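You operate a simulated robot arm through the tools that you are given. There is no shell and no other tool.

Carry out the task below with a simulated robot arm. There is one attempt and no reset: what you move stays moved.

JOB
Rap the clump out, top up to the red line, then change cups.
Fine: topped-up cup to the mat end by the lid rack; white-footed cup in, sliding plate at FILL. Where these are worked on the way, their far stop is far enough and under half their travel is too little: sliding plate.
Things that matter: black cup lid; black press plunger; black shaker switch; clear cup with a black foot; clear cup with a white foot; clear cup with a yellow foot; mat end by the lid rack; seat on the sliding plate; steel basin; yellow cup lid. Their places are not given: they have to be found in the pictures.

Only the result counts: the job must be done as asked and must still hold three seconds after the hand-in. Knocking over, shifting, dropping, spilling or breaking anything else fails it. A push-on lid holds only when it is set on centred and level and pressed home; a screw cap is set on level and turned clockwise until tight.

ROBOT AND FRAMES
A 6-joint arm with a two-finger gripper, fixed in place. Base frame: the origin is at the foot of the arm, x ahead of it, y to its left, z up; the work surface is at about z = 0. Readings come in cm, degrees, newtons and seconds.
With the tool pointing down near the work surface it reaches from about 18 to 48 cm from the base axis. Its first joint turns from -66.0 to 66.0 degrees. Payload 1.76 kg.
Tool frame: the origin (TCP) lies between the finger pads and is the grasp point; the fingertips stand 2.9 cm ahead of it; z points along the fingers, y is the line along which they close. Largest opening 8.2 cm; the body of the gripper starts 5.8 cm behind the TCP.
Orientation is that of the tool frame in the base frame, as a unit quaternion [x, y, z, w]. With the fingers straight down and closing along the base's y, the tool's x points along the base's -x, its y along +y and its z along -z.

CONTROLS
- The arm moves only by the tool nudge_tool. Its argument "targets" is a list that holds one entry, the list of rows, each a list of 6 numbers: the shift along the tool's x, y, z in mm, then the turn, a rotation vector about the tool's x, y, z in degrees. In form: [[[tx, ty, tz, rx, ry, rz], ...]]. A call has 1 to 20 rows; each row shifts and turns the commanded pose from where the row before left it, along the tool's axes as they then stand. "claw" is the gripper command, from -1 (fully open) to 1 (shut), values between in proportion, set as the call begins (left out, the last holds). A row lasts 0.2 s, in which the tool goes at most 5 cm and 8.6 degrees; a call with a longer step from one row to the next is refused whole, and so is a gripper value outside its range. Where a pose cannot be reached the arm comes as near as it can. A force on the tool above 90 N (or 10 N above the force at the start of the call, whichever is more), or a blocked arm, ends the call early, and 0.2 s more pass. The fingers move at their own pace and stop on an object; they squeeze with about 23 N. The grip force told is the motor's: it shows also when the fingers shut on nothing. Time passes only in rows, and 0.2 s behind the last, so rows that do not move let the fingers close. It gives the time, the measured TCP pose, the force on the tool (base axes), the opening and the grip force at its end, in the units of the frame above (readings bear some noise), with the torque about the TCP (base axes, N m) and any sound that the robot's microphone picked up.
- Cameras (640 x 400 px; columns grow to the right, rows downward): "scene" is fixed at [4.62, 33.49, 44.72]; the picture's right is [-0.75, -0.66, 0.00], its down [-0.28, 0.32, -0.90] and it looks along [0.60, -0.68, -0.43] (base axes); focal length 302 px, centre (320, 200). "wrist" rides on the gripper at [7.9, 0.4, -9] in the tool frame; the picture's right is [-0.05, 1.00, 0.00], its down [-0.71, -0.04, -0.71] and it looks along [-0.71, -0.04, 0.71] (tool axes); focal length 256 px, centre (320, 200).
- grab_frame(camera): a new picture of that camera. No time passes.
- measure_at(camera, pixels): for up to 12 pixels [column, row] of the newest picture of that camera ("zoom" is the newest enlarged one), the place [x, y, z] in the base frame of the surface seen there, good to about 0.2 cm, but the place of the scene camera against the robot may be out by one fixed shift of up to 2.5 cm in any direction. No time passes.
- inspect(camera, box): a new picture of the part [left, top, right, bottom] of that camera's present view, enlarged. No time passes.
- finish_job(): hands the job in; it is judged then, once.

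Unless the task says otherwise, let go and move clear before handing in.

The tools are called after "Request:" as name(argument=value, ...) on one line, values as JSON. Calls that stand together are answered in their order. nudge_tool: Moves the arm, as the interface text tells. Its arguments: {"type":"object","properties":{"targets":{"type":"array","items":{"type":"array","items":{"type":"array","items":{"type":"number"}}}},"claw":{"type":"number"}},"required":["targets"]} The other tools are called the same way: grab_frame (camera) takes a picture; measure_at (camera, pixels) gives the place of the surface under pixels of a picture; inspect (camera, box) takes an enlarged picture of a part of a camera's view; finish_job () hands the job in.

At the start:

```text
time_s: 0.0
tcp_pos: [23.93, -4.31, 34.58]
tcp_rot: [0.0, 1.0, -0.001, 0.0]
wrist_force: [-0.4, -0.5, -0.1]
moment: [-0.02, 0.02, 0.04]
gripper_width: 8.2
finger_force: 0.1
```

scene: 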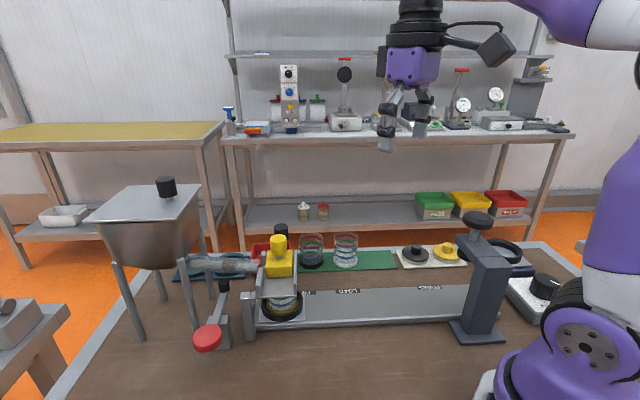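
wrist: 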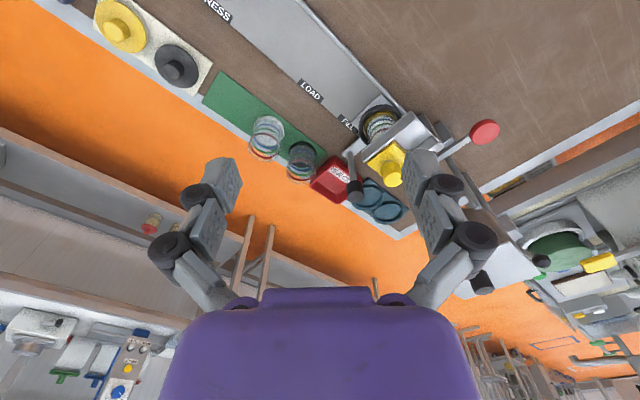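

The scene shows a hopper on the left, a red-ended lever near (207,338), a yellow block near (279,262) over a cup, and two clear cups on a green mat near (311,250) and (345,250). I'll look closer before moving anything.

Request:
inspect(camera="scene", box=[170, 210, 350, 360])

Request:
inspect(camera="scene", box=[290, 200, 590, 360])

Request:
inspect(camera="wrist", box=[200, 60, 540, 270])

Request:
inspect(camera="scene", box=[60, 160, 300, 360])

```text
2.67 times, centred on (260, 285) of scene
```

zoom: 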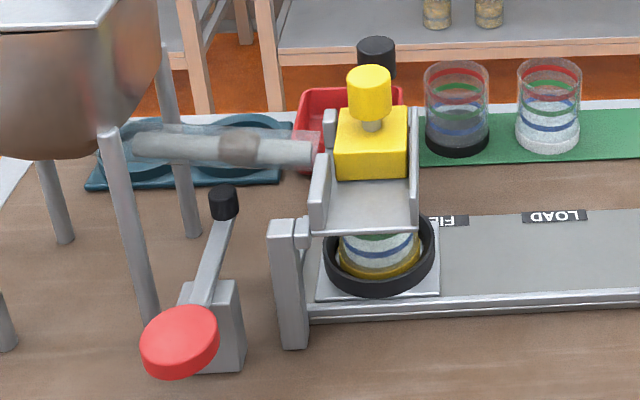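

```text
2.13 times, centred on (440, 280) of scene
```

zoom: 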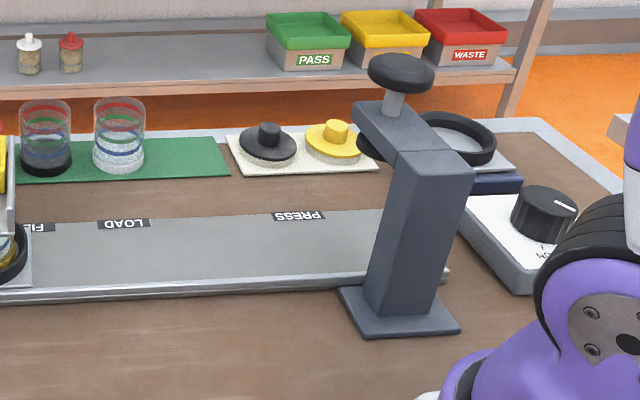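

```text
1.88 times, centred on (370, 165) of wrist
```

zoom: 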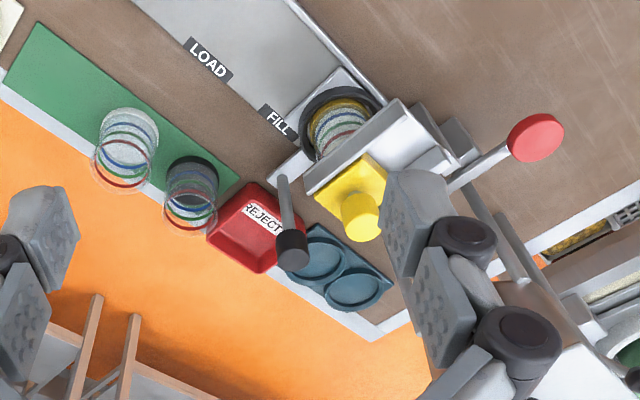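

```text
2.00 times, centred on (180, 260) of scene
```

zoom: 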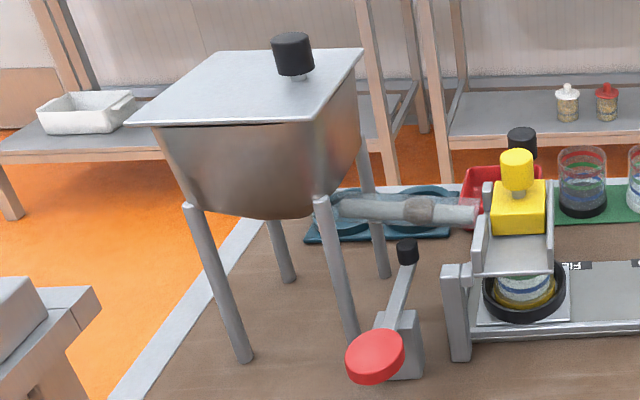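

The yellow-footed cup sits on the plate at FILL under a clear chute with a brownish clump in it (zoom at (240,150)). I'll measure the main features now, in both views.

Request:
measure_at(camera="scene", pixels=[[311, 262], [345, 262], [281, 308], [279, 240], [281, 229], [207, 338], [232, 287], [360, 305], [415, 253], [446, 251], [477, 221], [545, 285]])

Request:
measure_at(camera="wrist", pixels=[[268, 150], [303, 178], [388, 168], [355, 190], [484, 132], [378, 120], [310, 90], [217, 10], [120, 25], [175, 66], [204, 100], [325, 160]])

Request:
inspect(camera="scene", box=[200, 220, 310, 350])

Request:
inspect(camera="scene", box=[480, 230, 580, 330])

```text
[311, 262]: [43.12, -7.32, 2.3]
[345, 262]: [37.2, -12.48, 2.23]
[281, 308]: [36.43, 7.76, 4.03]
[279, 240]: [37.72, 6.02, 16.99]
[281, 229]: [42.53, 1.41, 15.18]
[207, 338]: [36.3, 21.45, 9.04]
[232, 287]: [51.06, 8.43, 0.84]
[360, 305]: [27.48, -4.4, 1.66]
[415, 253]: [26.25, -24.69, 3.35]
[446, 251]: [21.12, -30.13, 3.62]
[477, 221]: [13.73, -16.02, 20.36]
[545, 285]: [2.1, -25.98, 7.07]
```

```text
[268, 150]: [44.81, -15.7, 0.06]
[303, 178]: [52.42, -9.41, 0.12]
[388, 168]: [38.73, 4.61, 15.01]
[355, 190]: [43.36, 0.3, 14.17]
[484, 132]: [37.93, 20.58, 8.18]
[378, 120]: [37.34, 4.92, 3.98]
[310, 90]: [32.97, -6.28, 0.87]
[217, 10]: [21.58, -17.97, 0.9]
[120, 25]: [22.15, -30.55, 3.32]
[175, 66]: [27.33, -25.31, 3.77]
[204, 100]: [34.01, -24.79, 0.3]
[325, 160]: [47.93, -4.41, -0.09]
```

```text
3.08 times, centred on (255, 285) of scene
```

zoom: 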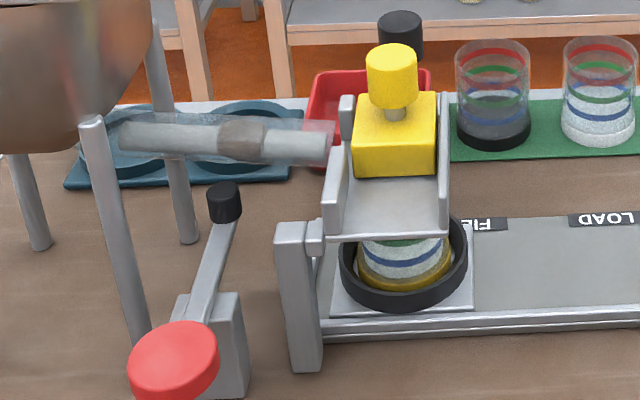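

```text
4.00 times, centred on (530, 280) of scene
```

zoom: 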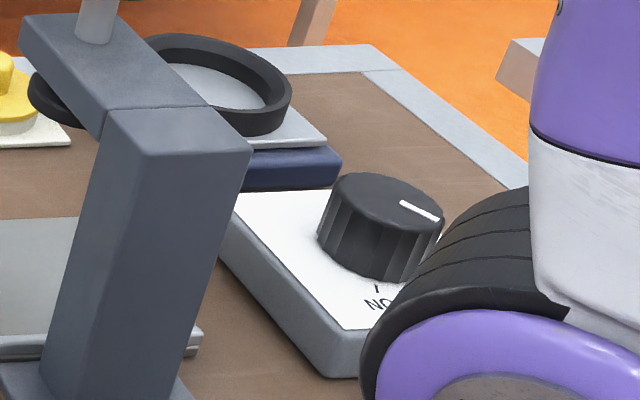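

The lever with the red pad at (207,338) and black tip at (222,287) looks like a see-saw knocker under the chute. Next I'll measure the hopper, chute and other tall parts, so I can move the camera without touching them.

Request:
measure_at(camera="scene", pixels=[[165, 187], [150, 200], [195, 185], [85, 220], [205, 265], [240, 265], [262, 268], [222, 287], [222, 320], [253, 310], [265, 285], [295, 285]])

Request:
measure_at(camera="wrist", pixels=[[350, 160], [362, 205], [397, 207], [382, 156], [400, 130], [415, 120], [440, 150], [455, 150], [490, 255], [520, 265], [330, 185], [365, 220]])

Request:
inspect(camera="wrist", box=[320, 80, 520, 240])

```text
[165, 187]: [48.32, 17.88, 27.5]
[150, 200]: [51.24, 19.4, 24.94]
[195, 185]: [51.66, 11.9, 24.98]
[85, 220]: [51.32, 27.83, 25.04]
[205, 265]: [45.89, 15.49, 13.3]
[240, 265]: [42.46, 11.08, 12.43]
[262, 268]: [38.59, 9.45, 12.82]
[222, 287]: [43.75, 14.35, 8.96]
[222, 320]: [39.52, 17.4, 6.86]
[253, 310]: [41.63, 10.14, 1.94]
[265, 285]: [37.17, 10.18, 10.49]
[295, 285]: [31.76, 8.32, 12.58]
```

```text
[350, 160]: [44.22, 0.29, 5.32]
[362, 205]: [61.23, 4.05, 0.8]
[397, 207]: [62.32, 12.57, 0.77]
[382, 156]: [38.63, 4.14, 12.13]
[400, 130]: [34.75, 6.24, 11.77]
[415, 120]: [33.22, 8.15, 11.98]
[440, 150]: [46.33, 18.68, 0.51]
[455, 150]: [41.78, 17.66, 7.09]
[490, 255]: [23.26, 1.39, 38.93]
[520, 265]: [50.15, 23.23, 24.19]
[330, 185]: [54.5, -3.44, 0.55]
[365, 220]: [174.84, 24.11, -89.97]
```

```text
2.50 times, centred on (420, 160) of wrist
```

zoom: 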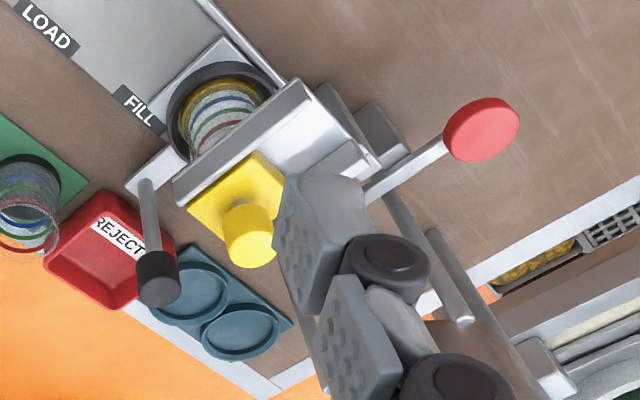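

The black-tipped rod at wrist zoom (158,275) rises from the plate's corner, so it is the plate's handle. I'll drop the camera for a closer, unobstructed look at the spout and yellow block.

Request:
nudge_tool(targets=[[[-2, 21, 20, 0, 0, 0], [-2, 21, 20, 0, 0, 0], [-2, 21, 20, 0, 0, 0], [-2, 21, 20, 0, 0, 0], [-2, 21, 20, 0, 0, 0], [0, 0, 0, 0, 0, 0]]], claw=-1)

Request:
grab_frame(camera="wrist")

Request:
inspect(camera="wrist", box=[200, 40, 480, 240])

```text
time_s: 1.4
tcp_pos: [25.03, 6.23, 24.55]
tcp_rot: [0.0, 1.0, -0.001, 0.001]
wrist_force: [0.7, 0.4, -0.4]
moment: [0.0, 0.01, -0.02]
gripper_width: 8.19
finger_force: 0.2
```

```text
taken
```

wrist: 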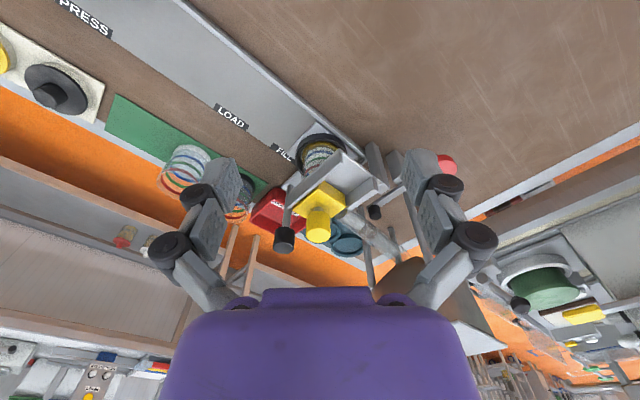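

```text
2.00 times, centred on (340, 140) of wrist
```

zoom: 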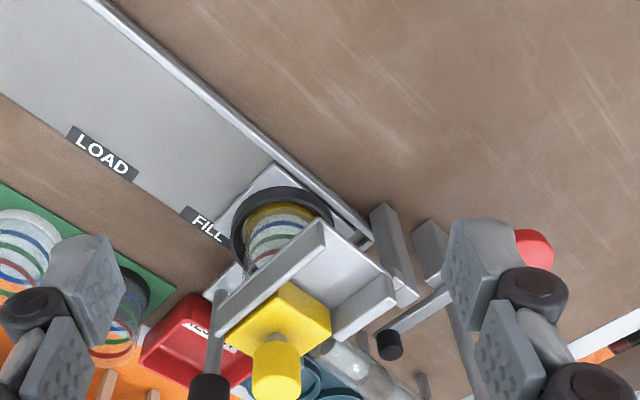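

The view is nearer now. I'll enlarge the spout, the cup's content and the knocker.

Request:
inspect(camera="wrist", box=[270, 120, 400, 260])

Request:
inspect(camera="wrist", box=[340, 130, 480, 270])

Request:
inspect(camera="scene", box=[190, 230, 310, 310])

```text
2.86 times, centred on (335, 190) of wrist
```

zoom: 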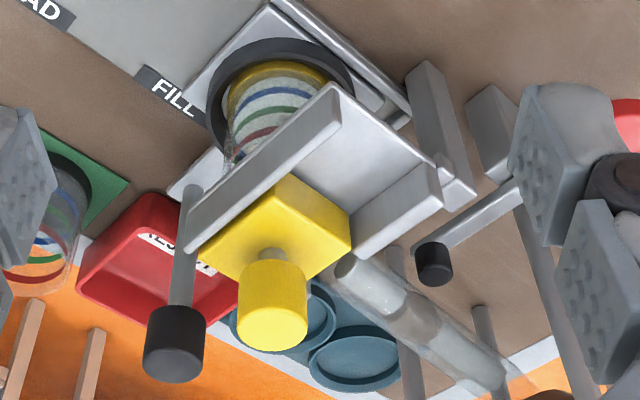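

```text
2.86 times, centred on (410, 200) of wrist
```

zoom: 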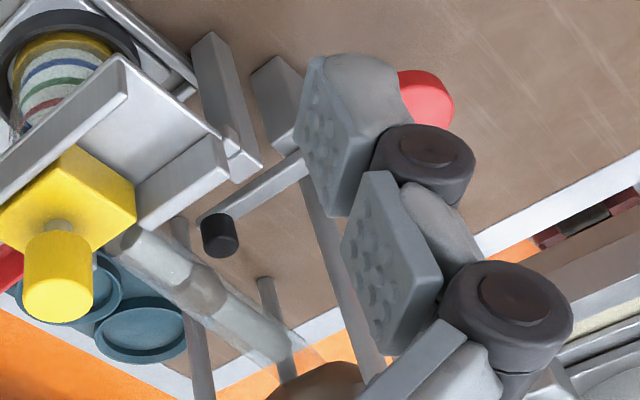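

```text
5.00 times, centred on (250, 270) of scene
```

zoom: 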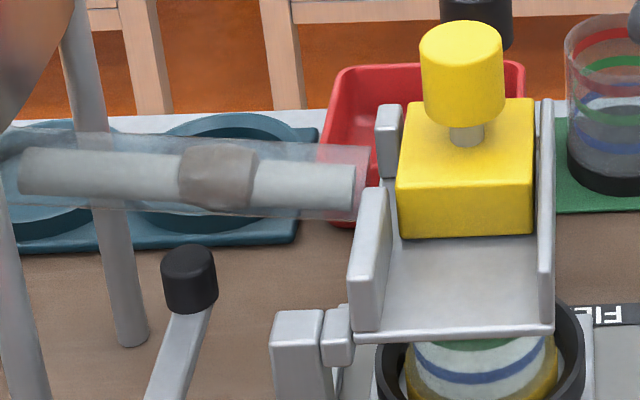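

The yellow block with its knob sits in a walled channel across the chute's mouth, like a dosing slide or gate. I'll measure this structure precisely from the wrist camera.

Request:
inspect(camera="wrist", box=[270, 120, 400, 260])

Request:
measure_at(camera="zoom", pixels=[[272, 320], [285, 230], [215, 240], [340, 225], [285, 185], [340, 90], [195, 235], [340, 110], [430, 175], [340, 265], [360, 170], [440, 195]])

Request:
measure_at(camera="zoom", pixels=[[175, 355], [190, 200], [330, 80], [215, 110], [280, 50], [235, 75], [260, 130], [425, 100], [435, 265], [400, 310], [350, 270], [480, 225]])

```text
2.86 times, centred on (335, 190) of wrist
```

zoom: 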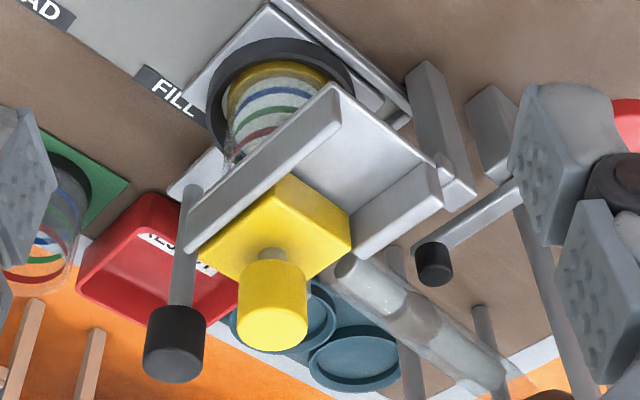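

```text
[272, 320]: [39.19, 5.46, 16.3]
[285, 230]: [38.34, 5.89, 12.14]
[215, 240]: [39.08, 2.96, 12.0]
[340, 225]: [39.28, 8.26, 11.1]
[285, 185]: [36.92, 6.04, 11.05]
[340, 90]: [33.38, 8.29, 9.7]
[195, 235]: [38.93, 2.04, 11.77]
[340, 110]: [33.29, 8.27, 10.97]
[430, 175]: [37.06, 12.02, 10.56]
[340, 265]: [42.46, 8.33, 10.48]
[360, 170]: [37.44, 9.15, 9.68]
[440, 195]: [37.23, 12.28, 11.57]
```

```text
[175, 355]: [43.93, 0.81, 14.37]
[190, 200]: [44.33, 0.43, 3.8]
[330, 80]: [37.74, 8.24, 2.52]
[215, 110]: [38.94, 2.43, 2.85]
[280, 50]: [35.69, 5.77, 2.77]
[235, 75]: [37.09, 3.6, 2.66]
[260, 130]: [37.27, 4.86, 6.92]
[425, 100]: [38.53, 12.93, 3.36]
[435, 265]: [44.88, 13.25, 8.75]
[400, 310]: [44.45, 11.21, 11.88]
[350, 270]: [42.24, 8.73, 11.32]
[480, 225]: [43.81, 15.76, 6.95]
```

The yellow block (top at about z 12, centre near (39.2, 5.5)) sits at the far half of an open channel. The knocker's tip at (480,225) needs a better view, so I'll move the camera left to face it.

Request:
nudge_tool(targets=[[[0, 30, 5, 0, 0, 0], [0, 30, 5, 0, 0, 0], [0, 30, 5, 0, 0, 0], [0, 0, 0, 0, 0, 0]]], claw=-1)

Request:
grab_frame(camera="wrist")

Request:
inspect(camera="wrist", box=[240, 130, 410, 270])

```text
time_s: 2.4
tcp_pos: [24.95, 15.15, 23.03]
tcp_rot: [0.001, 1.0, 0.0, 0.0]
wrist_force: [-0.3, -0.6, -0.3]
moment: [-0.03, -0.01, 0.01]
gripper_width: 8.2
finger_force: 0.0
```

```text
taken
```

wrist: 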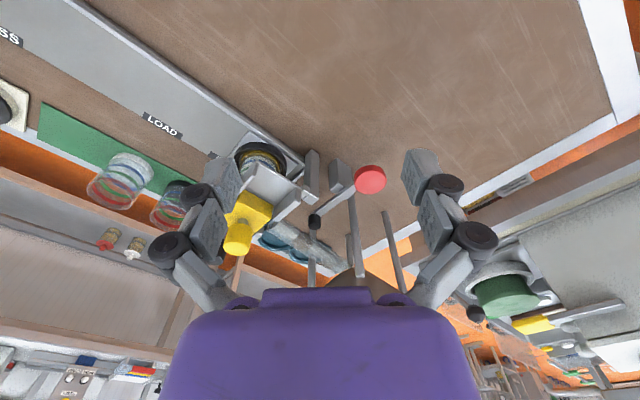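

```text
2.86 times, centred on (325, 200) of wrist
```

zoom: 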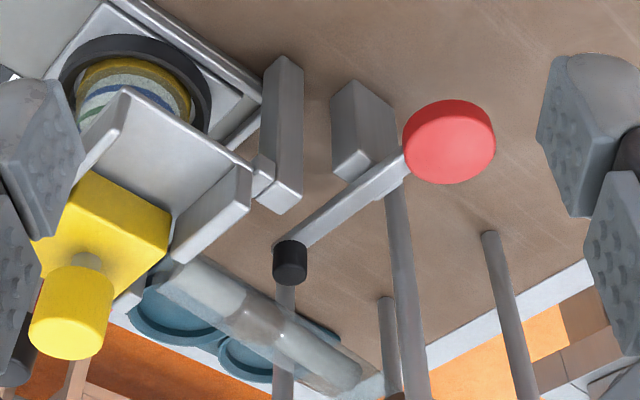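

Request:
measure_at(camera="zoom", pixels=[[450, 150], [415, 140], [490, 140], [455, 108], [290, 265], [290, 245], [345, 210], [390, 175], [360, 110], [330, 380], [250, 320], [185, 270]])

Request:
measure_at(camera="zoom", pixels=[[300, 330], [220, 300], [120, 105], [180, 140], [240, 175], [210, 215], [150, 230], [70, 330], [130, 120], [285, 300], [400, 250], [280, 110]])

```text
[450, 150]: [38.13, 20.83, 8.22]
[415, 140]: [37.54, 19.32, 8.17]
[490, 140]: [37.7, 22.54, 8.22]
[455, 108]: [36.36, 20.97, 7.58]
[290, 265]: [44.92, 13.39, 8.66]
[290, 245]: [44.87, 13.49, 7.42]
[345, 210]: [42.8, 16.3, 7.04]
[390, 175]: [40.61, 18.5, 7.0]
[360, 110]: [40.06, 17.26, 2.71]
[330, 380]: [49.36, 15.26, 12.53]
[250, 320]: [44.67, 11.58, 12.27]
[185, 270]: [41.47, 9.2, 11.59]
```

```text
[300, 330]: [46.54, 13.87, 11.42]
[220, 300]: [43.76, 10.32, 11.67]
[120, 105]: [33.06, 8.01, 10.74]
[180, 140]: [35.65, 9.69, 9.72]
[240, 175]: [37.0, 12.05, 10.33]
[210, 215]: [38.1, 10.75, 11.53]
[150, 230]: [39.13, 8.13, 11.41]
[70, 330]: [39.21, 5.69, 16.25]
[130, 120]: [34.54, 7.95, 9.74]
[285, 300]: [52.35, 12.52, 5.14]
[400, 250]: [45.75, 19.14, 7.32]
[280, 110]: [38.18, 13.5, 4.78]
```

The tip (top at about z 9, near (44.9, 13.4)) sits just below the chute, so pressing the red pad at (450,150), about (37.9, 20.9, 8.2), should rap it. Before going there I'll check how close the hopper body is.

Request:
grab_frame(camera="scene")

Request:
measure_at(camera="scene", pixels=[[90, 218], [160, 222], [165, 215], [198, 190], [125, 188], [140, 230], [165, 235], [195, 220], [115, 262], [150, 265], [207, 338], [279, 240]])

Request:
inspect(camera="scene", box=[60, 160, 320, 360])

```text
taken
```

scene: 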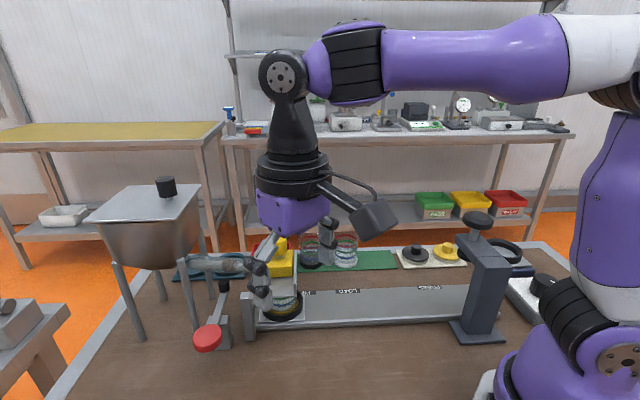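

```text
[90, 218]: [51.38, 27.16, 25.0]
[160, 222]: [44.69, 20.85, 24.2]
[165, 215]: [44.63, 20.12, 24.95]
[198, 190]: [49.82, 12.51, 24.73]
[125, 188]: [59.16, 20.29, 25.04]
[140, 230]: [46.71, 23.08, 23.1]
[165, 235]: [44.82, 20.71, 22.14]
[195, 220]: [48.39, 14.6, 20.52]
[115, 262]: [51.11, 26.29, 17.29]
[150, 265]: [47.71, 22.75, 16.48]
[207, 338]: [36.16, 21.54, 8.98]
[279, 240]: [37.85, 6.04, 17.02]
```

```text
2.00 times, centred on (190, 260) of scene
```

zoom: 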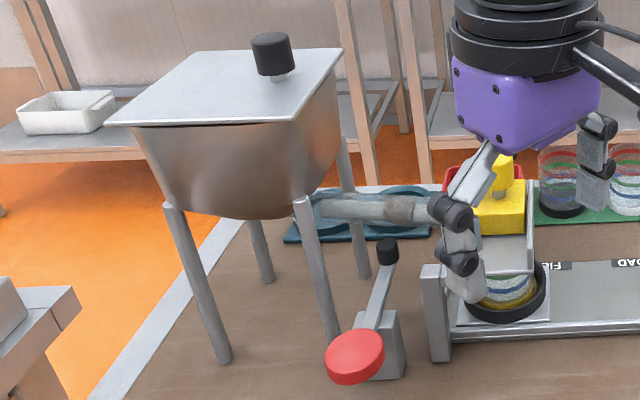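

With the scene shift taken into account, the hopper's nearest corner is near (46, 20) and the pad near (37.9, 20.9, 8.2), so a vertical press is clear. I'll close the fingers and go above the pad's outer part.

Request:
nudge_tool(targets=[[[-31, 15, 0, 0, 0, 0], [-31, 15, 0, 0, 0, 0], [-31, 15, 0, 0, 0, 0], [-31, 15, 0, 0, 0, 0], [0, 0, 30, 0, 0, 0], [0, 0, 30, 0, 0, 0], [0, 0, 25, 0, 0, 0], [0, 0, 0, 0, 0, 0]]], claw=1)

Request:
grab_frame(camera="scene")

Request:
inspect(camera="scene", box=[100, 160, 340, 360])

Request:
grab_frame(camera="wrist")

```text
time_s: 4.2
tcp_pos: [37.45, 21.24, 14.55]
tcp_rot: [0.001, 1.0, -0.001, 0.001]
wrist_force: [-0.7, 0.3, 0.1]
moment: [0.0, -0.02, -0.01]
gripper_width: 0.04
finger_force: 23.3
```

```text
taken
```

scene: 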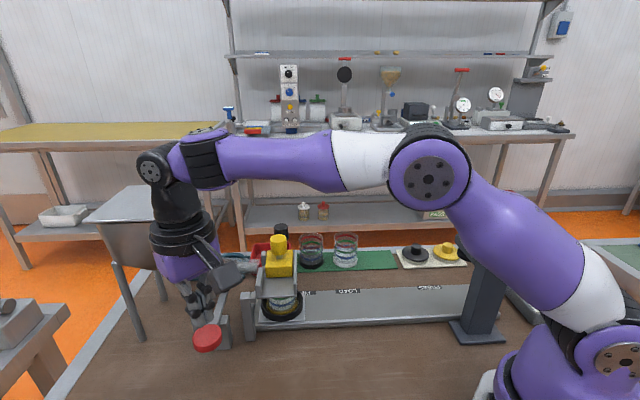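

```text
2.00 times, centred on (220, 260) of scene
```

zoom: 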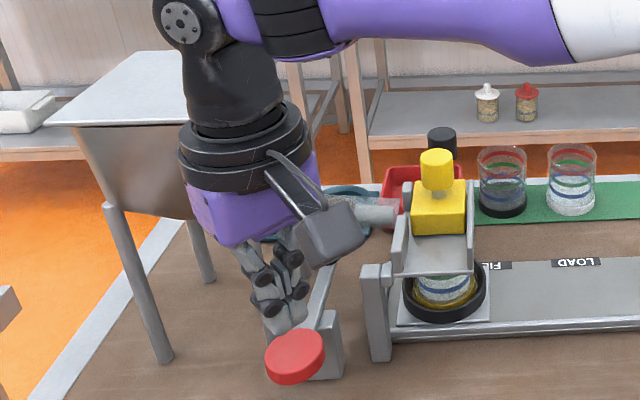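

```text
taken
```

wrist: 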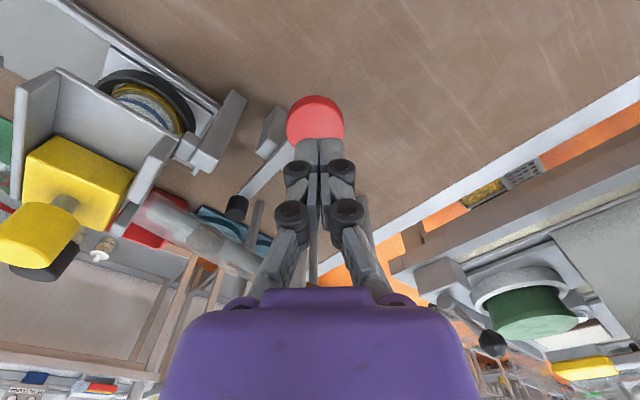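

The fingertips are above the pad (wrist (315,130)) with about 3.4 cm to go. I'll move down and press steadily to feel the lever.

Request:
nudge_tool(targets=[[[0, 0, 25, 0, 0, 0], [0, 0, 8, 0, 0, 0], [0, 0, 5, 0, 0, 0], [0, 0, 5, 0, 0, 0], [0, 0, 0, 0, 0, 0]]], claw=1)

Request:
inspect(camera="scene", box=[180, 220, 320, 360])

Request:
grab_frame(camera="wrist")

```text
time_s: 5.4
tcp_pos: [37.46, 21.18, 10.31]
tcp_rot: [0.0, 1.0, -0.001, 0.001]
wrist_force: [-0.6, 0.3, 2.3]
moment: [-0.05, 0.02, 0.02]
gripper_width: 0.01
finger_force: 22.8
```

```text
2.86 times, centred on (250, 290) of scene
```

zoom: 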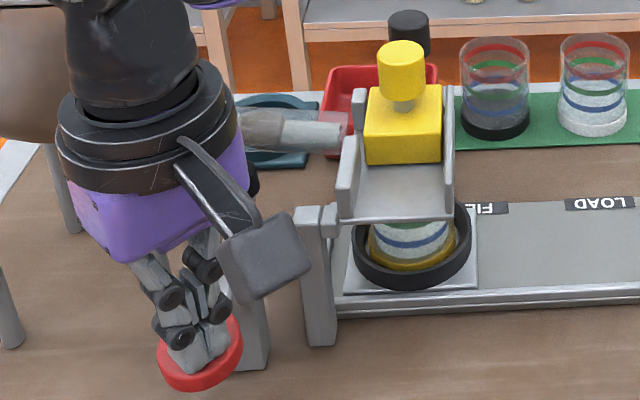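

```text
taken
```

wrist: 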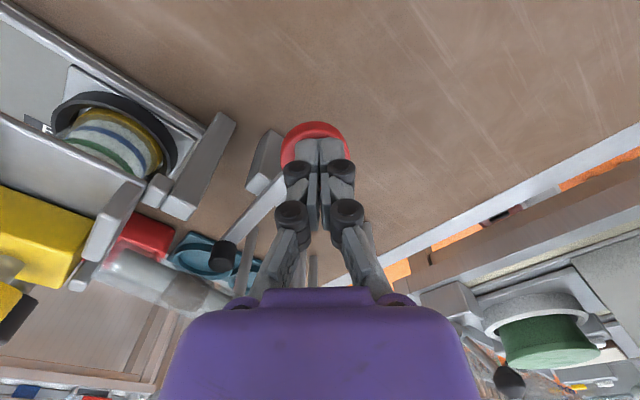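

The pad gives with about 2 N and the black tip is rising (wrist (222,255)). I'll press on quickly to strike the chute.

Request:
nudge_tool(targets=[[[0, 0, 6, 0, 0, 0], [0, 0, 6, 0, 0, 0], [0, 0, 0, 0, 0, 0]]], claw=1)

Request:
inspect(camera="scene", box=[180, 220, 320, 360])

Request:
grab_frame(camera="wrist")

```text
time_s: 6.2
tcp_pos: [37.45, 21.16, 9.68]
tcp_rot: [0.001, 1.0, 0.003, 0.004]
wrist_force: [-24.8, -9.2, 80.4]
moment: [-0.8, 0.02, -0.28]
gripper_width: 0.0
finger_force: 22.7
```

```text
2.86 times, centred on (250, 290) of scene
```

zoom: 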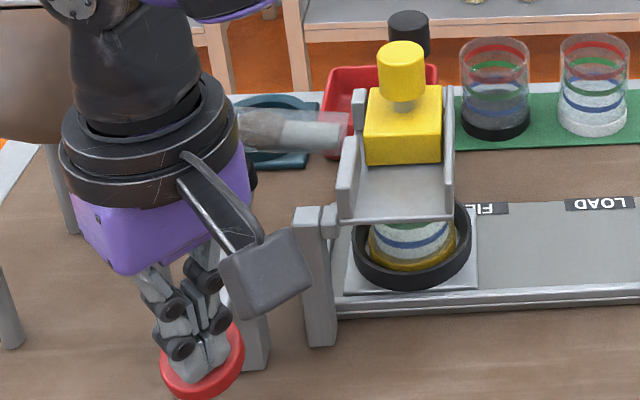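

```text
taken
```

wrist: 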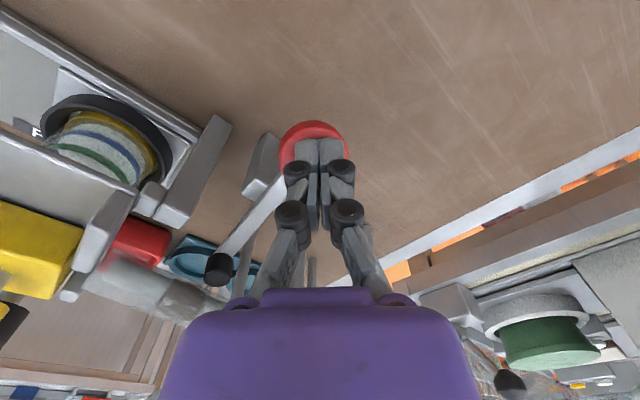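

A firm stop was reached at TCP z ≈ 9.7 (80 N), with no sound reported. I'll ease off and lift to see whether the clump has moved.

Request:
nudge_tool(targets=[[[0, 0, -12, 0, 0, 0], [0, 0, -12, 0, 0, 0], [0, 0, 0, 0, 0, 0]]], claw=1)

Request:
grab_frame(camera="wrist")

Request:
inspect(camera="wrist", box=[60, 130, 340, 290])

Request:
inspect(camera="scene", box=[210, 230, 310, 310])

```text
time_s: 7.0
tcp_pos: [37.44, 21.12, 11.45]
tcp_rot: [0.001, 1.0, -0.001, 0.0]
wrist_force: [-0.1, 0.4, 0.1]
moment: [-0.03, 0.04, -0.01]
gripper_width: 0.02
finger_force: 23.3
```

```text
taken
```

wrist: 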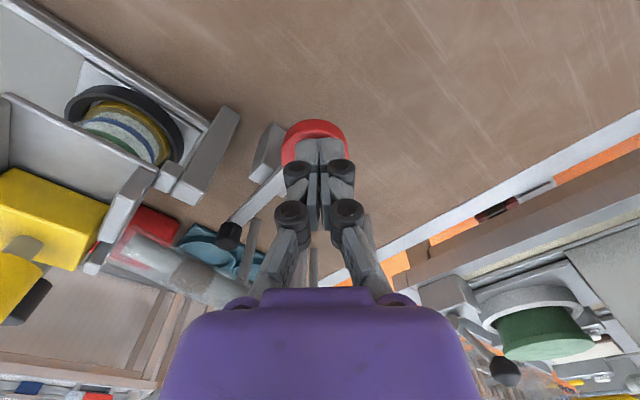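

```text
2.29 times, centred on (200, 210) of wrist
```

zoom: 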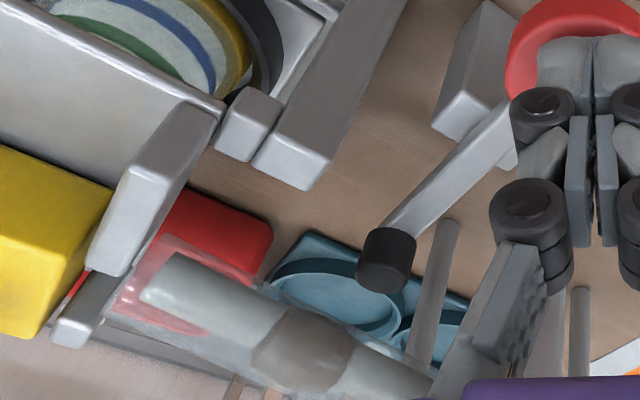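

```text
5.00 times, centred on (260, 270) of scene
```

zoom: 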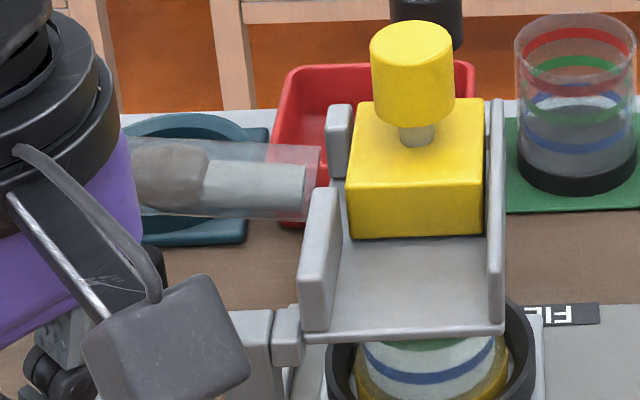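

The clump is still at zoom (300,350), so a slow press isn't enough. I'll strike the pad quickly instead.

Request:
nudge_tool(targets=[[[0, 0, -5, 0, 0, 0], [0, 0, 23, 0, 0, 0], [0, 0, -18, 0, 0, 0], [0, 0, 0, 0, 0, 0]]], claw=1)

Request:
grab_frame(camera="wrist")

Request:
inspect(camera="wrist", box=[60, 130, 340, 290])

```text
time_s: 8.0
tcp_pos: [37.49, 21.16, 11.62]
tcp_rot: [-0.001, 1.0, -0.002, 0.001]
wrist_force: [-0.5, 0.0, -0.5]
moment: [0.02, 0.04, 0.01]
gripper_width: 0.0
finger_force: 22.9
```

```text
taken
```

wrist: 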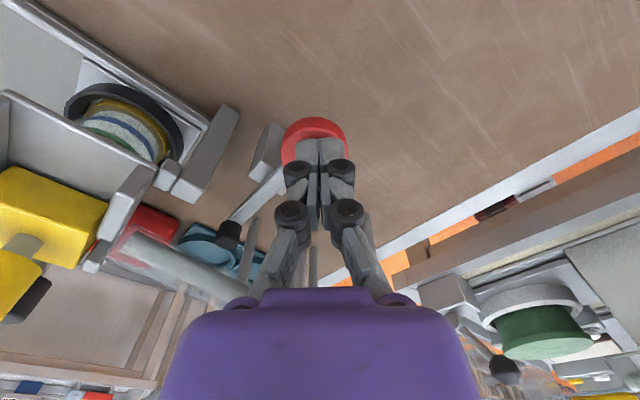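

```text
2.29 times, centred on (200, 210) of wrist
```

zoom: 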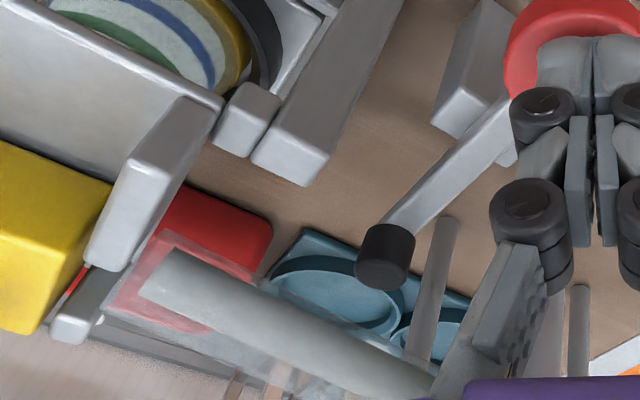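

The fast strike worked: the chute now shows an unbroken white column with no brown clump at zoom (250,330). I'll lift clear, go above the yellow knob and turn the tool in line with the channel.

Request:
nudge_tool(targets=[[[0, 0, -40, 0, 0, 0], [0, 0, -40, 0, 0, 0], [0, 0, -40, 0, 0, 0], [0, -38, 0, 0, 0, 0], [0, -38, 0, 0, 0, 0], [0, -38, 0, 0, 0, 0], [0, -38, 0, 0, 0, 0], [0, 0, 0, 0, 0, -8.3], [0, 0, 0, 0, 0, -8.3], [0, 0, 0, 0, 0, -8.3], [0, 0, 0, 0, 0, -8.3], [0, 0, 0, 0, 0, -8.3], [0, 0, 0, 0, 0, 0]]], claw=-0.22)

Request:
grab_frame(camera="wrist")

Request:
grab_frame(camera="scene")

Request:
inspect(camera="wrist", box=[220, 60, 420, 260])

```text
time_s: 10.8
tcp_pos: [37.41, 6.0, 23.55]
tcp_rot: [-0.355, 0.935, -0.001, 0.0]
wrist_force: [-0.2, 0.6, -1.0]
moment: [0.0, 0.02, 0.0]
gripper_width: 5.02
finger_force: 0.0
```

```text
taken
```

wrist: 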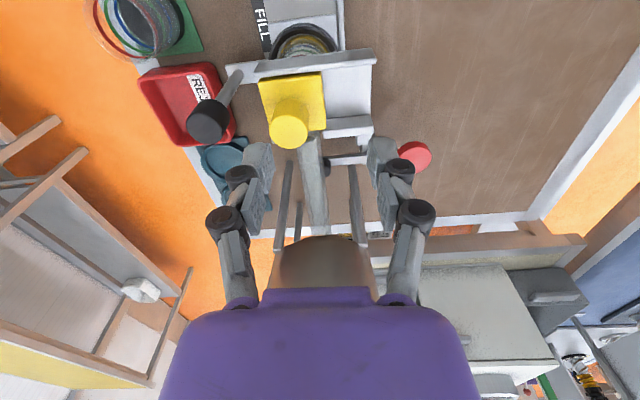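

```text
taken
```

scene: 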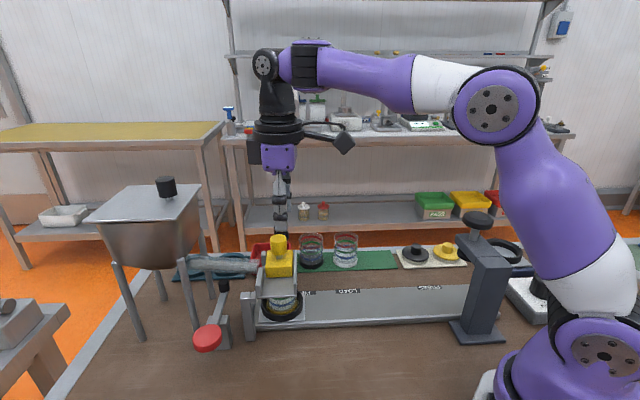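

```text
2.00 times, centred on (320, 160) of wrist
```

zoom: 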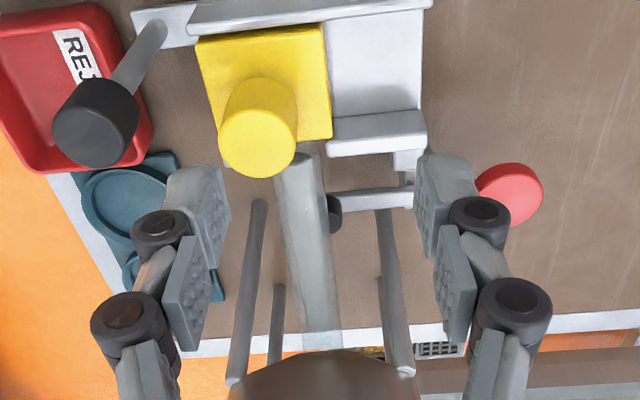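

The block, channel and chute are now well in view. I'll measure the knob and channel points for the grip and the direction of travel.

Request:
measure_at(camera="zoom", pixels=[[258, 140], [225, 135], [292, 135], [258, 172], [200, 50], [325, 30], [330, 135], [200, 40], [425, 8], [375, 60], [418, 120], [335, 145]])

Request:
measure_at(camera="wrist", pixels=[[207, 122], [235, 75], [342, 50], [260, 55], [300, 40], [275, 45], [330, 45], [303, 30], [248, 70], [375, 55], [365, 125], [312, 170]])

Request:
inspect(camera="wrist", box=[230, 0, 400, 110])

```text
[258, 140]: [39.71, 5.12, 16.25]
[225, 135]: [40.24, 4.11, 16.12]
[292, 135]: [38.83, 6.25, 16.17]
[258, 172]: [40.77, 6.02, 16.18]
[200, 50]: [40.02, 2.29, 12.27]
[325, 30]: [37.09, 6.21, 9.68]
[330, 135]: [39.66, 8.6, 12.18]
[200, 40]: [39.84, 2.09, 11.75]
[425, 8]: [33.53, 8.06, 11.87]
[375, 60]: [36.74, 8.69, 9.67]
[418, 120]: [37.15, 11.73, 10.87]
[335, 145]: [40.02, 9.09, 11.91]
```

```text
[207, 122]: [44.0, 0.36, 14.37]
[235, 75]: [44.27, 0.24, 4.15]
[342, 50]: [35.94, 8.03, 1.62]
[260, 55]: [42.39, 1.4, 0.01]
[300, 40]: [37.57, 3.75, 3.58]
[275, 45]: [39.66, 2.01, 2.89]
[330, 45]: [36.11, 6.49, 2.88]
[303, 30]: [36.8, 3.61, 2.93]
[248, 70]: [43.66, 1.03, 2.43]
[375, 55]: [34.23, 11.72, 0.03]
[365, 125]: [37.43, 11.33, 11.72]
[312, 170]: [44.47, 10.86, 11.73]
```

```text
3.64 times, centred on (315, 55) of wrist
```

zoom: 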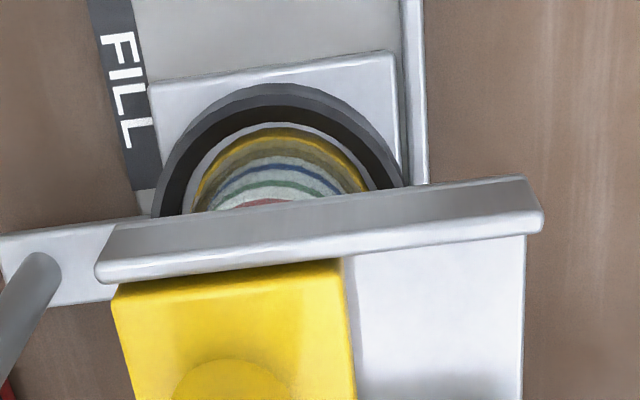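

From the load side the cup shows its lines just over the channel's wall, so a lower view from there should show the level. I'll go there for a baseline before opening the gate.

Request:
nudge_tool(targets=[[[35, -9, 0, 0, 0, -2], [35, -9, 0, 0, 0, -2], [0, 0, 45, 0, 0, 0], [0, 0, 45, 0, 0, 0], [0, 0, 40, 0, 0, 0], [0, 0, 0, 0, 0, 0]]], claw=-0.6)

Request:
grab_frame(camera="wrist")

Request:
inspect(camera="wrist", box=[260, 140, 380, 260])

```text
time_s: 12.2
tcp_pos: [33.42, -0.08, 10.37]
tcp_rot: [-0.386, 0.922, -0.001, 0.0]
wrist_force: [0.9, -0.1, -0.3]
moment: [0.0, 0.0, 0.0]
gripper_width: 6.55
finger_force: 0.0
```

```text
taken
```

wrist: 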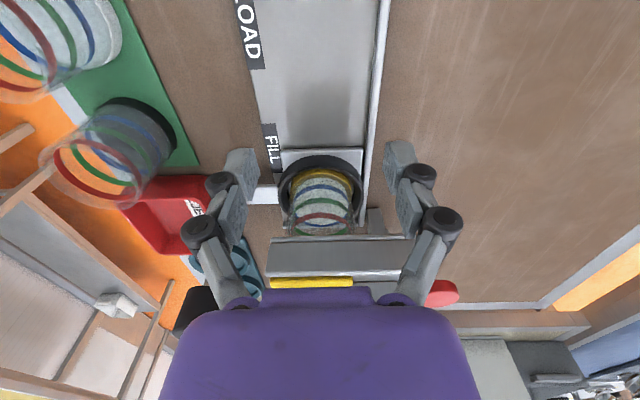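

```text
3.33 times, centred on (320, 200) of wrist
```

zoom: 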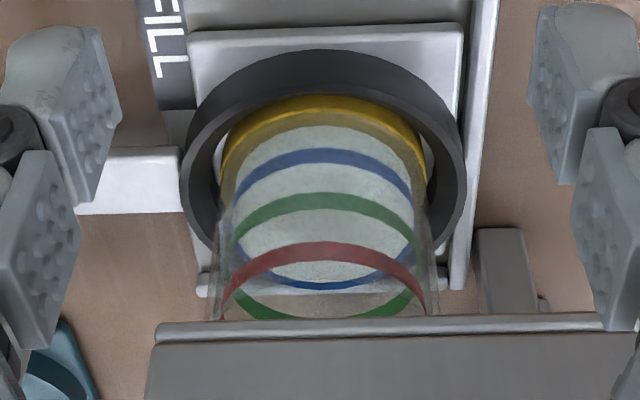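

The baseline is clear: the white content ends at about the blue line (back arc at zoom (320,287)), and the red line at (320,250) is still empty. I'll measure the line heights and the cup's centre.

Request:
measure_at(camera="zoom", pixels=[[320, 105], [320, 157], [320, 203], [320, 250], [320, 280], [320, 230], [225, 180], [425, 180], [320, 60], [186, 180], [462, 180], [320, 135]])

Request:
measure_at(camera="wrist", pixels=[[200, 300], [262, 195], [363, 152], [283, 155], [275, 245], [405, 240], [380, 215], [110, 150], [40, 60], [376, 180], [250, 40], [272, 150]])

```text
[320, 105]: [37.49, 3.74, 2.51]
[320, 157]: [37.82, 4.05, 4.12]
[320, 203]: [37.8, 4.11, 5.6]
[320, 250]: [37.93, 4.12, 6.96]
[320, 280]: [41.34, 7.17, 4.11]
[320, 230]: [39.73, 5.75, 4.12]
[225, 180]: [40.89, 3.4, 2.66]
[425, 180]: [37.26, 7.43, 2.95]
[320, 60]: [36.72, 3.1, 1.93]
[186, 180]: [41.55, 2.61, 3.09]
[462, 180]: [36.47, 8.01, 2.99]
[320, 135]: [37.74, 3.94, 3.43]
```

```text
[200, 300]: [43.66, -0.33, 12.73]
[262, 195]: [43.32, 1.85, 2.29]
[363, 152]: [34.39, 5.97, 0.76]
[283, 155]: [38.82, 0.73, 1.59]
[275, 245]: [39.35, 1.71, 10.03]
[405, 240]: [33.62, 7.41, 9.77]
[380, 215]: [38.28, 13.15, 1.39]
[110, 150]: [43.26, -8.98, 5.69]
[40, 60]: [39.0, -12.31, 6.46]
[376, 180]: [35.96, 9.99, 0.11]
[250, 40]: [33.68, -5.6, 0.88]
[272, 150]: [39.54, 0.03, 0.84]
```

The blue line and surface are at z≈4.1, green at 5.6 and red at 6.96. The cup's centre is near (39.6, 5.6). Now I'll rise, move over the yellow knob (about (39.75, 5.2)) and come down around it with the fingers along the channel.

Request:
nudge_tool(targets=[[[0, 0, -45, 0, 0, 0], [0, 0, -45, 0, 0, 0], [0, 0, -45, 0, 0, 0], [-41, -4, 0, 0, 0, 0], [-41, -4, 0, 0, 0, 0], [0, 0, 25, 0, 0, 0], [0, 0, 0, 0, 0, 0]]], claw=-0.22)

Request:
grab_frame(camera="wrist")

Request:
inspect(camera="wrist", box=[220, 60, 420, 260])

```text
time_s: 13.8
tcp_pos: [39.7, 5.18, 21.47]
tcp_rot: [-0.387, 0.922, 0.0, 0.0]
wrist_force: [0.2, -0.7, 0.0]
moment: [0.0, -0.03, 0.04]
gripper_width: 5.0
finger_force: 0.1
```

```text
taken
```

wrist: 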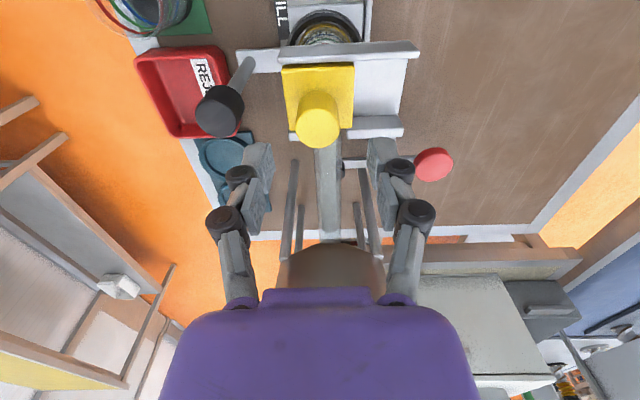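

```text
2.00 times, centred on (320, 160) of wrist
```

zoom: 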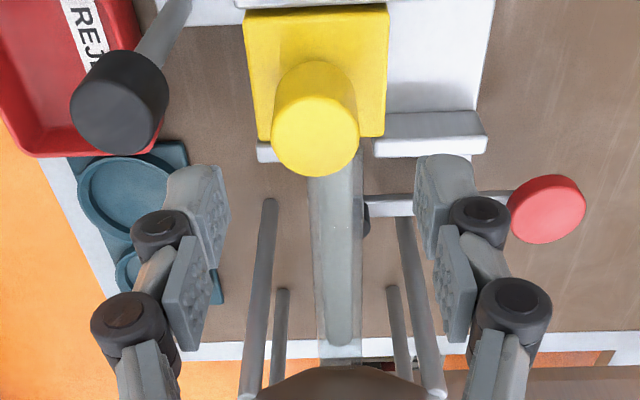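

The tool is now square to the channel. I'll check the knob's centre once more before going down.

Request:
measure_at(camera="zoom", pixels=[[315, 135], [278, 130], [352, 130], [315, 170], [315, 105], [245, 20], [385, 20], [270, 130], [382, 125], [116, 100], [330, 200], [440, 130]])

```text
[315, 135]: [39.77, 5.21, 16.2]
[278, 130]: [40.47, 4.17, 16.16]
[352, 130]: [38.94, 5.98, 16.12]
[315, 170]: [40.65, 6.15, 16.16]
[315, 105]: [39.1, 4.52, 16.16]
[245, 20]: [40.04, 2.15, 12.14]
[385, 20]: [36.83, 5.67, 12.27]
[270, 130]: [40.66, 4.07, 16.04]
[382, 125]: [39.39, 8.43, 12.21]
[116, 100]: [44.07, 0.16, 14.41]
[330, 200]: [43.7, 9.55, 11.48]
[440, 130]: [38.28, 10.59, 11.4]
```

The knob's centre agrees with the TCP to about 1 mm. I'll go down to z≈15.9, so the tips stay above the block top at 12.2, and grip it.

Request:
nudge_tool(targets=[[[0, 0, 30, 0, 0, 0], [0, 0, 25, 0, 0, 0], [0, 0, 0, 0, 0, 0]]], claw=-0.22)

Request:
nudge_tool(targets=[[[0, 0, 0, 0, 0, 0], [0, 0, 0, 0, 0, 0]]], claw=1)

Request:
grab_frame(camera="wrist")

Request:
inspect(camera="scene", box=[190, 200, 350, 330])

```text
time_s: 14.6
tcp_pos: [39.7, 5.25, 16.04]
tcp_rot: [-0.387, 0.922, -0.001, 0.0]
wrist_force: [-0.4, -0.8, -0.9]
moment: [0.02, -0.01, 0.01]
gripper_width: 5.0
finger_force: 0.0
```

```text
time_s: 15.2
tcp_pos: [39.69, 5.18, 16.11]
tcp_rot: [-0.385, 0.923, -0.001, 0.001]
wrist_force: [-0.9, -3.5, 13.0]
moment: [0.05, -0.12, -0.12]
gripper_width: 2.63
finger_force: 36.2
```

```text
taken
```

wrist: 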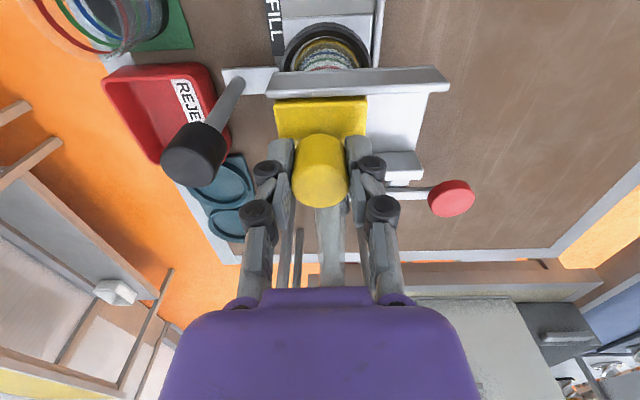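

```text
3.08 times, centred on (270, 265) of scene
```

zoom: 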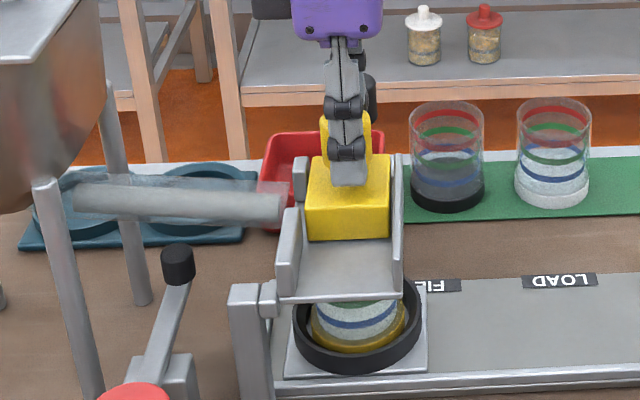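

The knob is held (2.63 cm). I'll try a short out-and-back slide along the channel toward the open end and watch the cup level.

Request:
nudge_tool(targets=[[[0, 10, 0, 0, 0, 0], [0, 5, 0, 0, 0, 0], [0, 0, 0, 0, 0, 0]]], claw=1)

Request:
inspect(camera="scene", box=[190, 200, 350, 330])

Request:
inspect(camera="wrist", box=[240, 20, 400, 140])

```text
time_s: 16.0
tcp_pos: [38.66, 6.28, 16.14]
tcp_rot: [-0.387, 0.922, 0.0, 0.001]
wrist_force: [-2.4, -1.2, 29.1]
moment: [-0.02, 0.03, -0.11]
gripper_width: 2.61
finger_force: 35.7
```

```text
3.08 times, centred on (270, 265) of scene
```

zoom: 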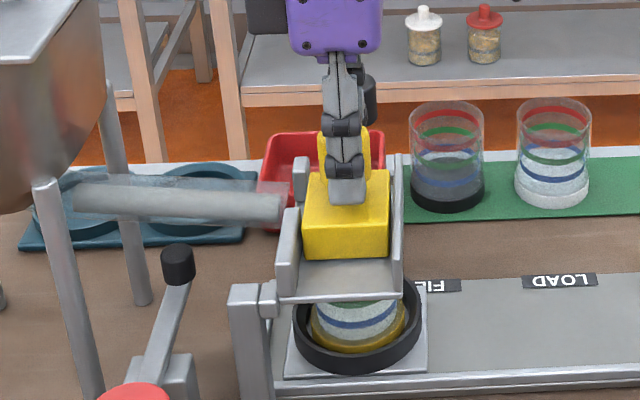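

```text
3.33 times, centred on (320, 80) of wrist
```

zoom: 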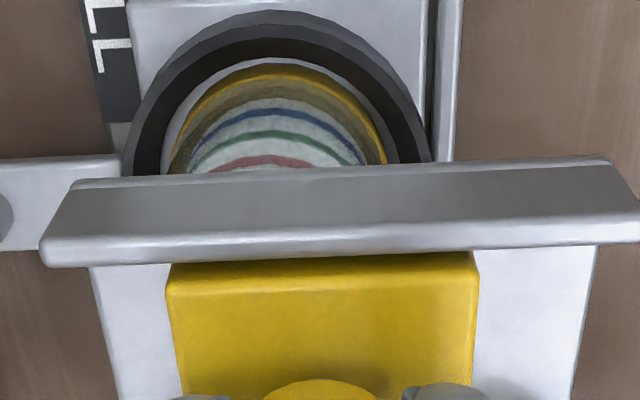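

The block slides freely (about 1.5 cm so far), and I can't tell yet whether anything has flowed. I'll ease the tool up 1 mm to relax the vertical load and slide further.

Request:
nudge_tool(targets=[[[0, 7, -1, 0, 0, 0], [0, 7, 0, 0, 0, 0]]], claw=1)

Request:
inspect(camera="scene", box=[190, 200, 350, 330])

Request:
inspect(camera="wrist", box=[240, 20, 400, 140])

```text
time_s: 16.6
tcp_pos: [37.75, 7.31, 16.09]
tcp_rot: [-0.387, 0.922, -0.001, 0.001]
wrist_force: [5.2, 5.3, 11.6]
moment: [0.22, -0.25, -0.21]
gripper_width: 2.6
finger_force: 36.0
```

```text
3.08 times, centred on (270, 265) of scene
```

zoom: 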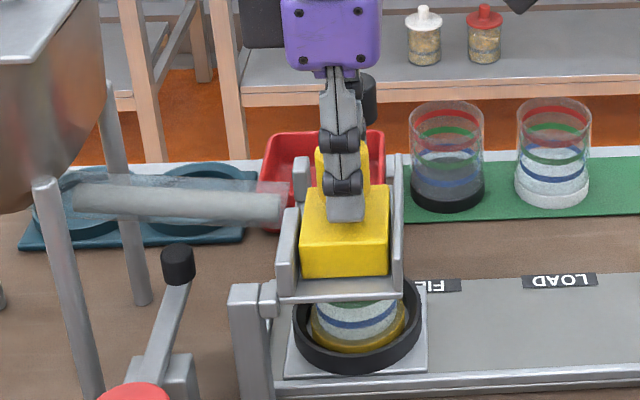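

```text
3.33 times, centred on (320, 80) of wrist
```

zoom: 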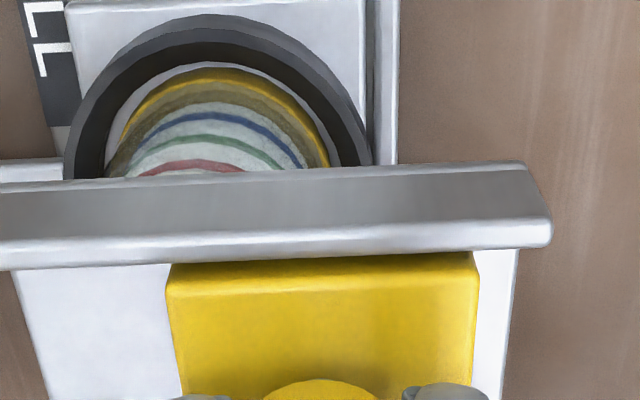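

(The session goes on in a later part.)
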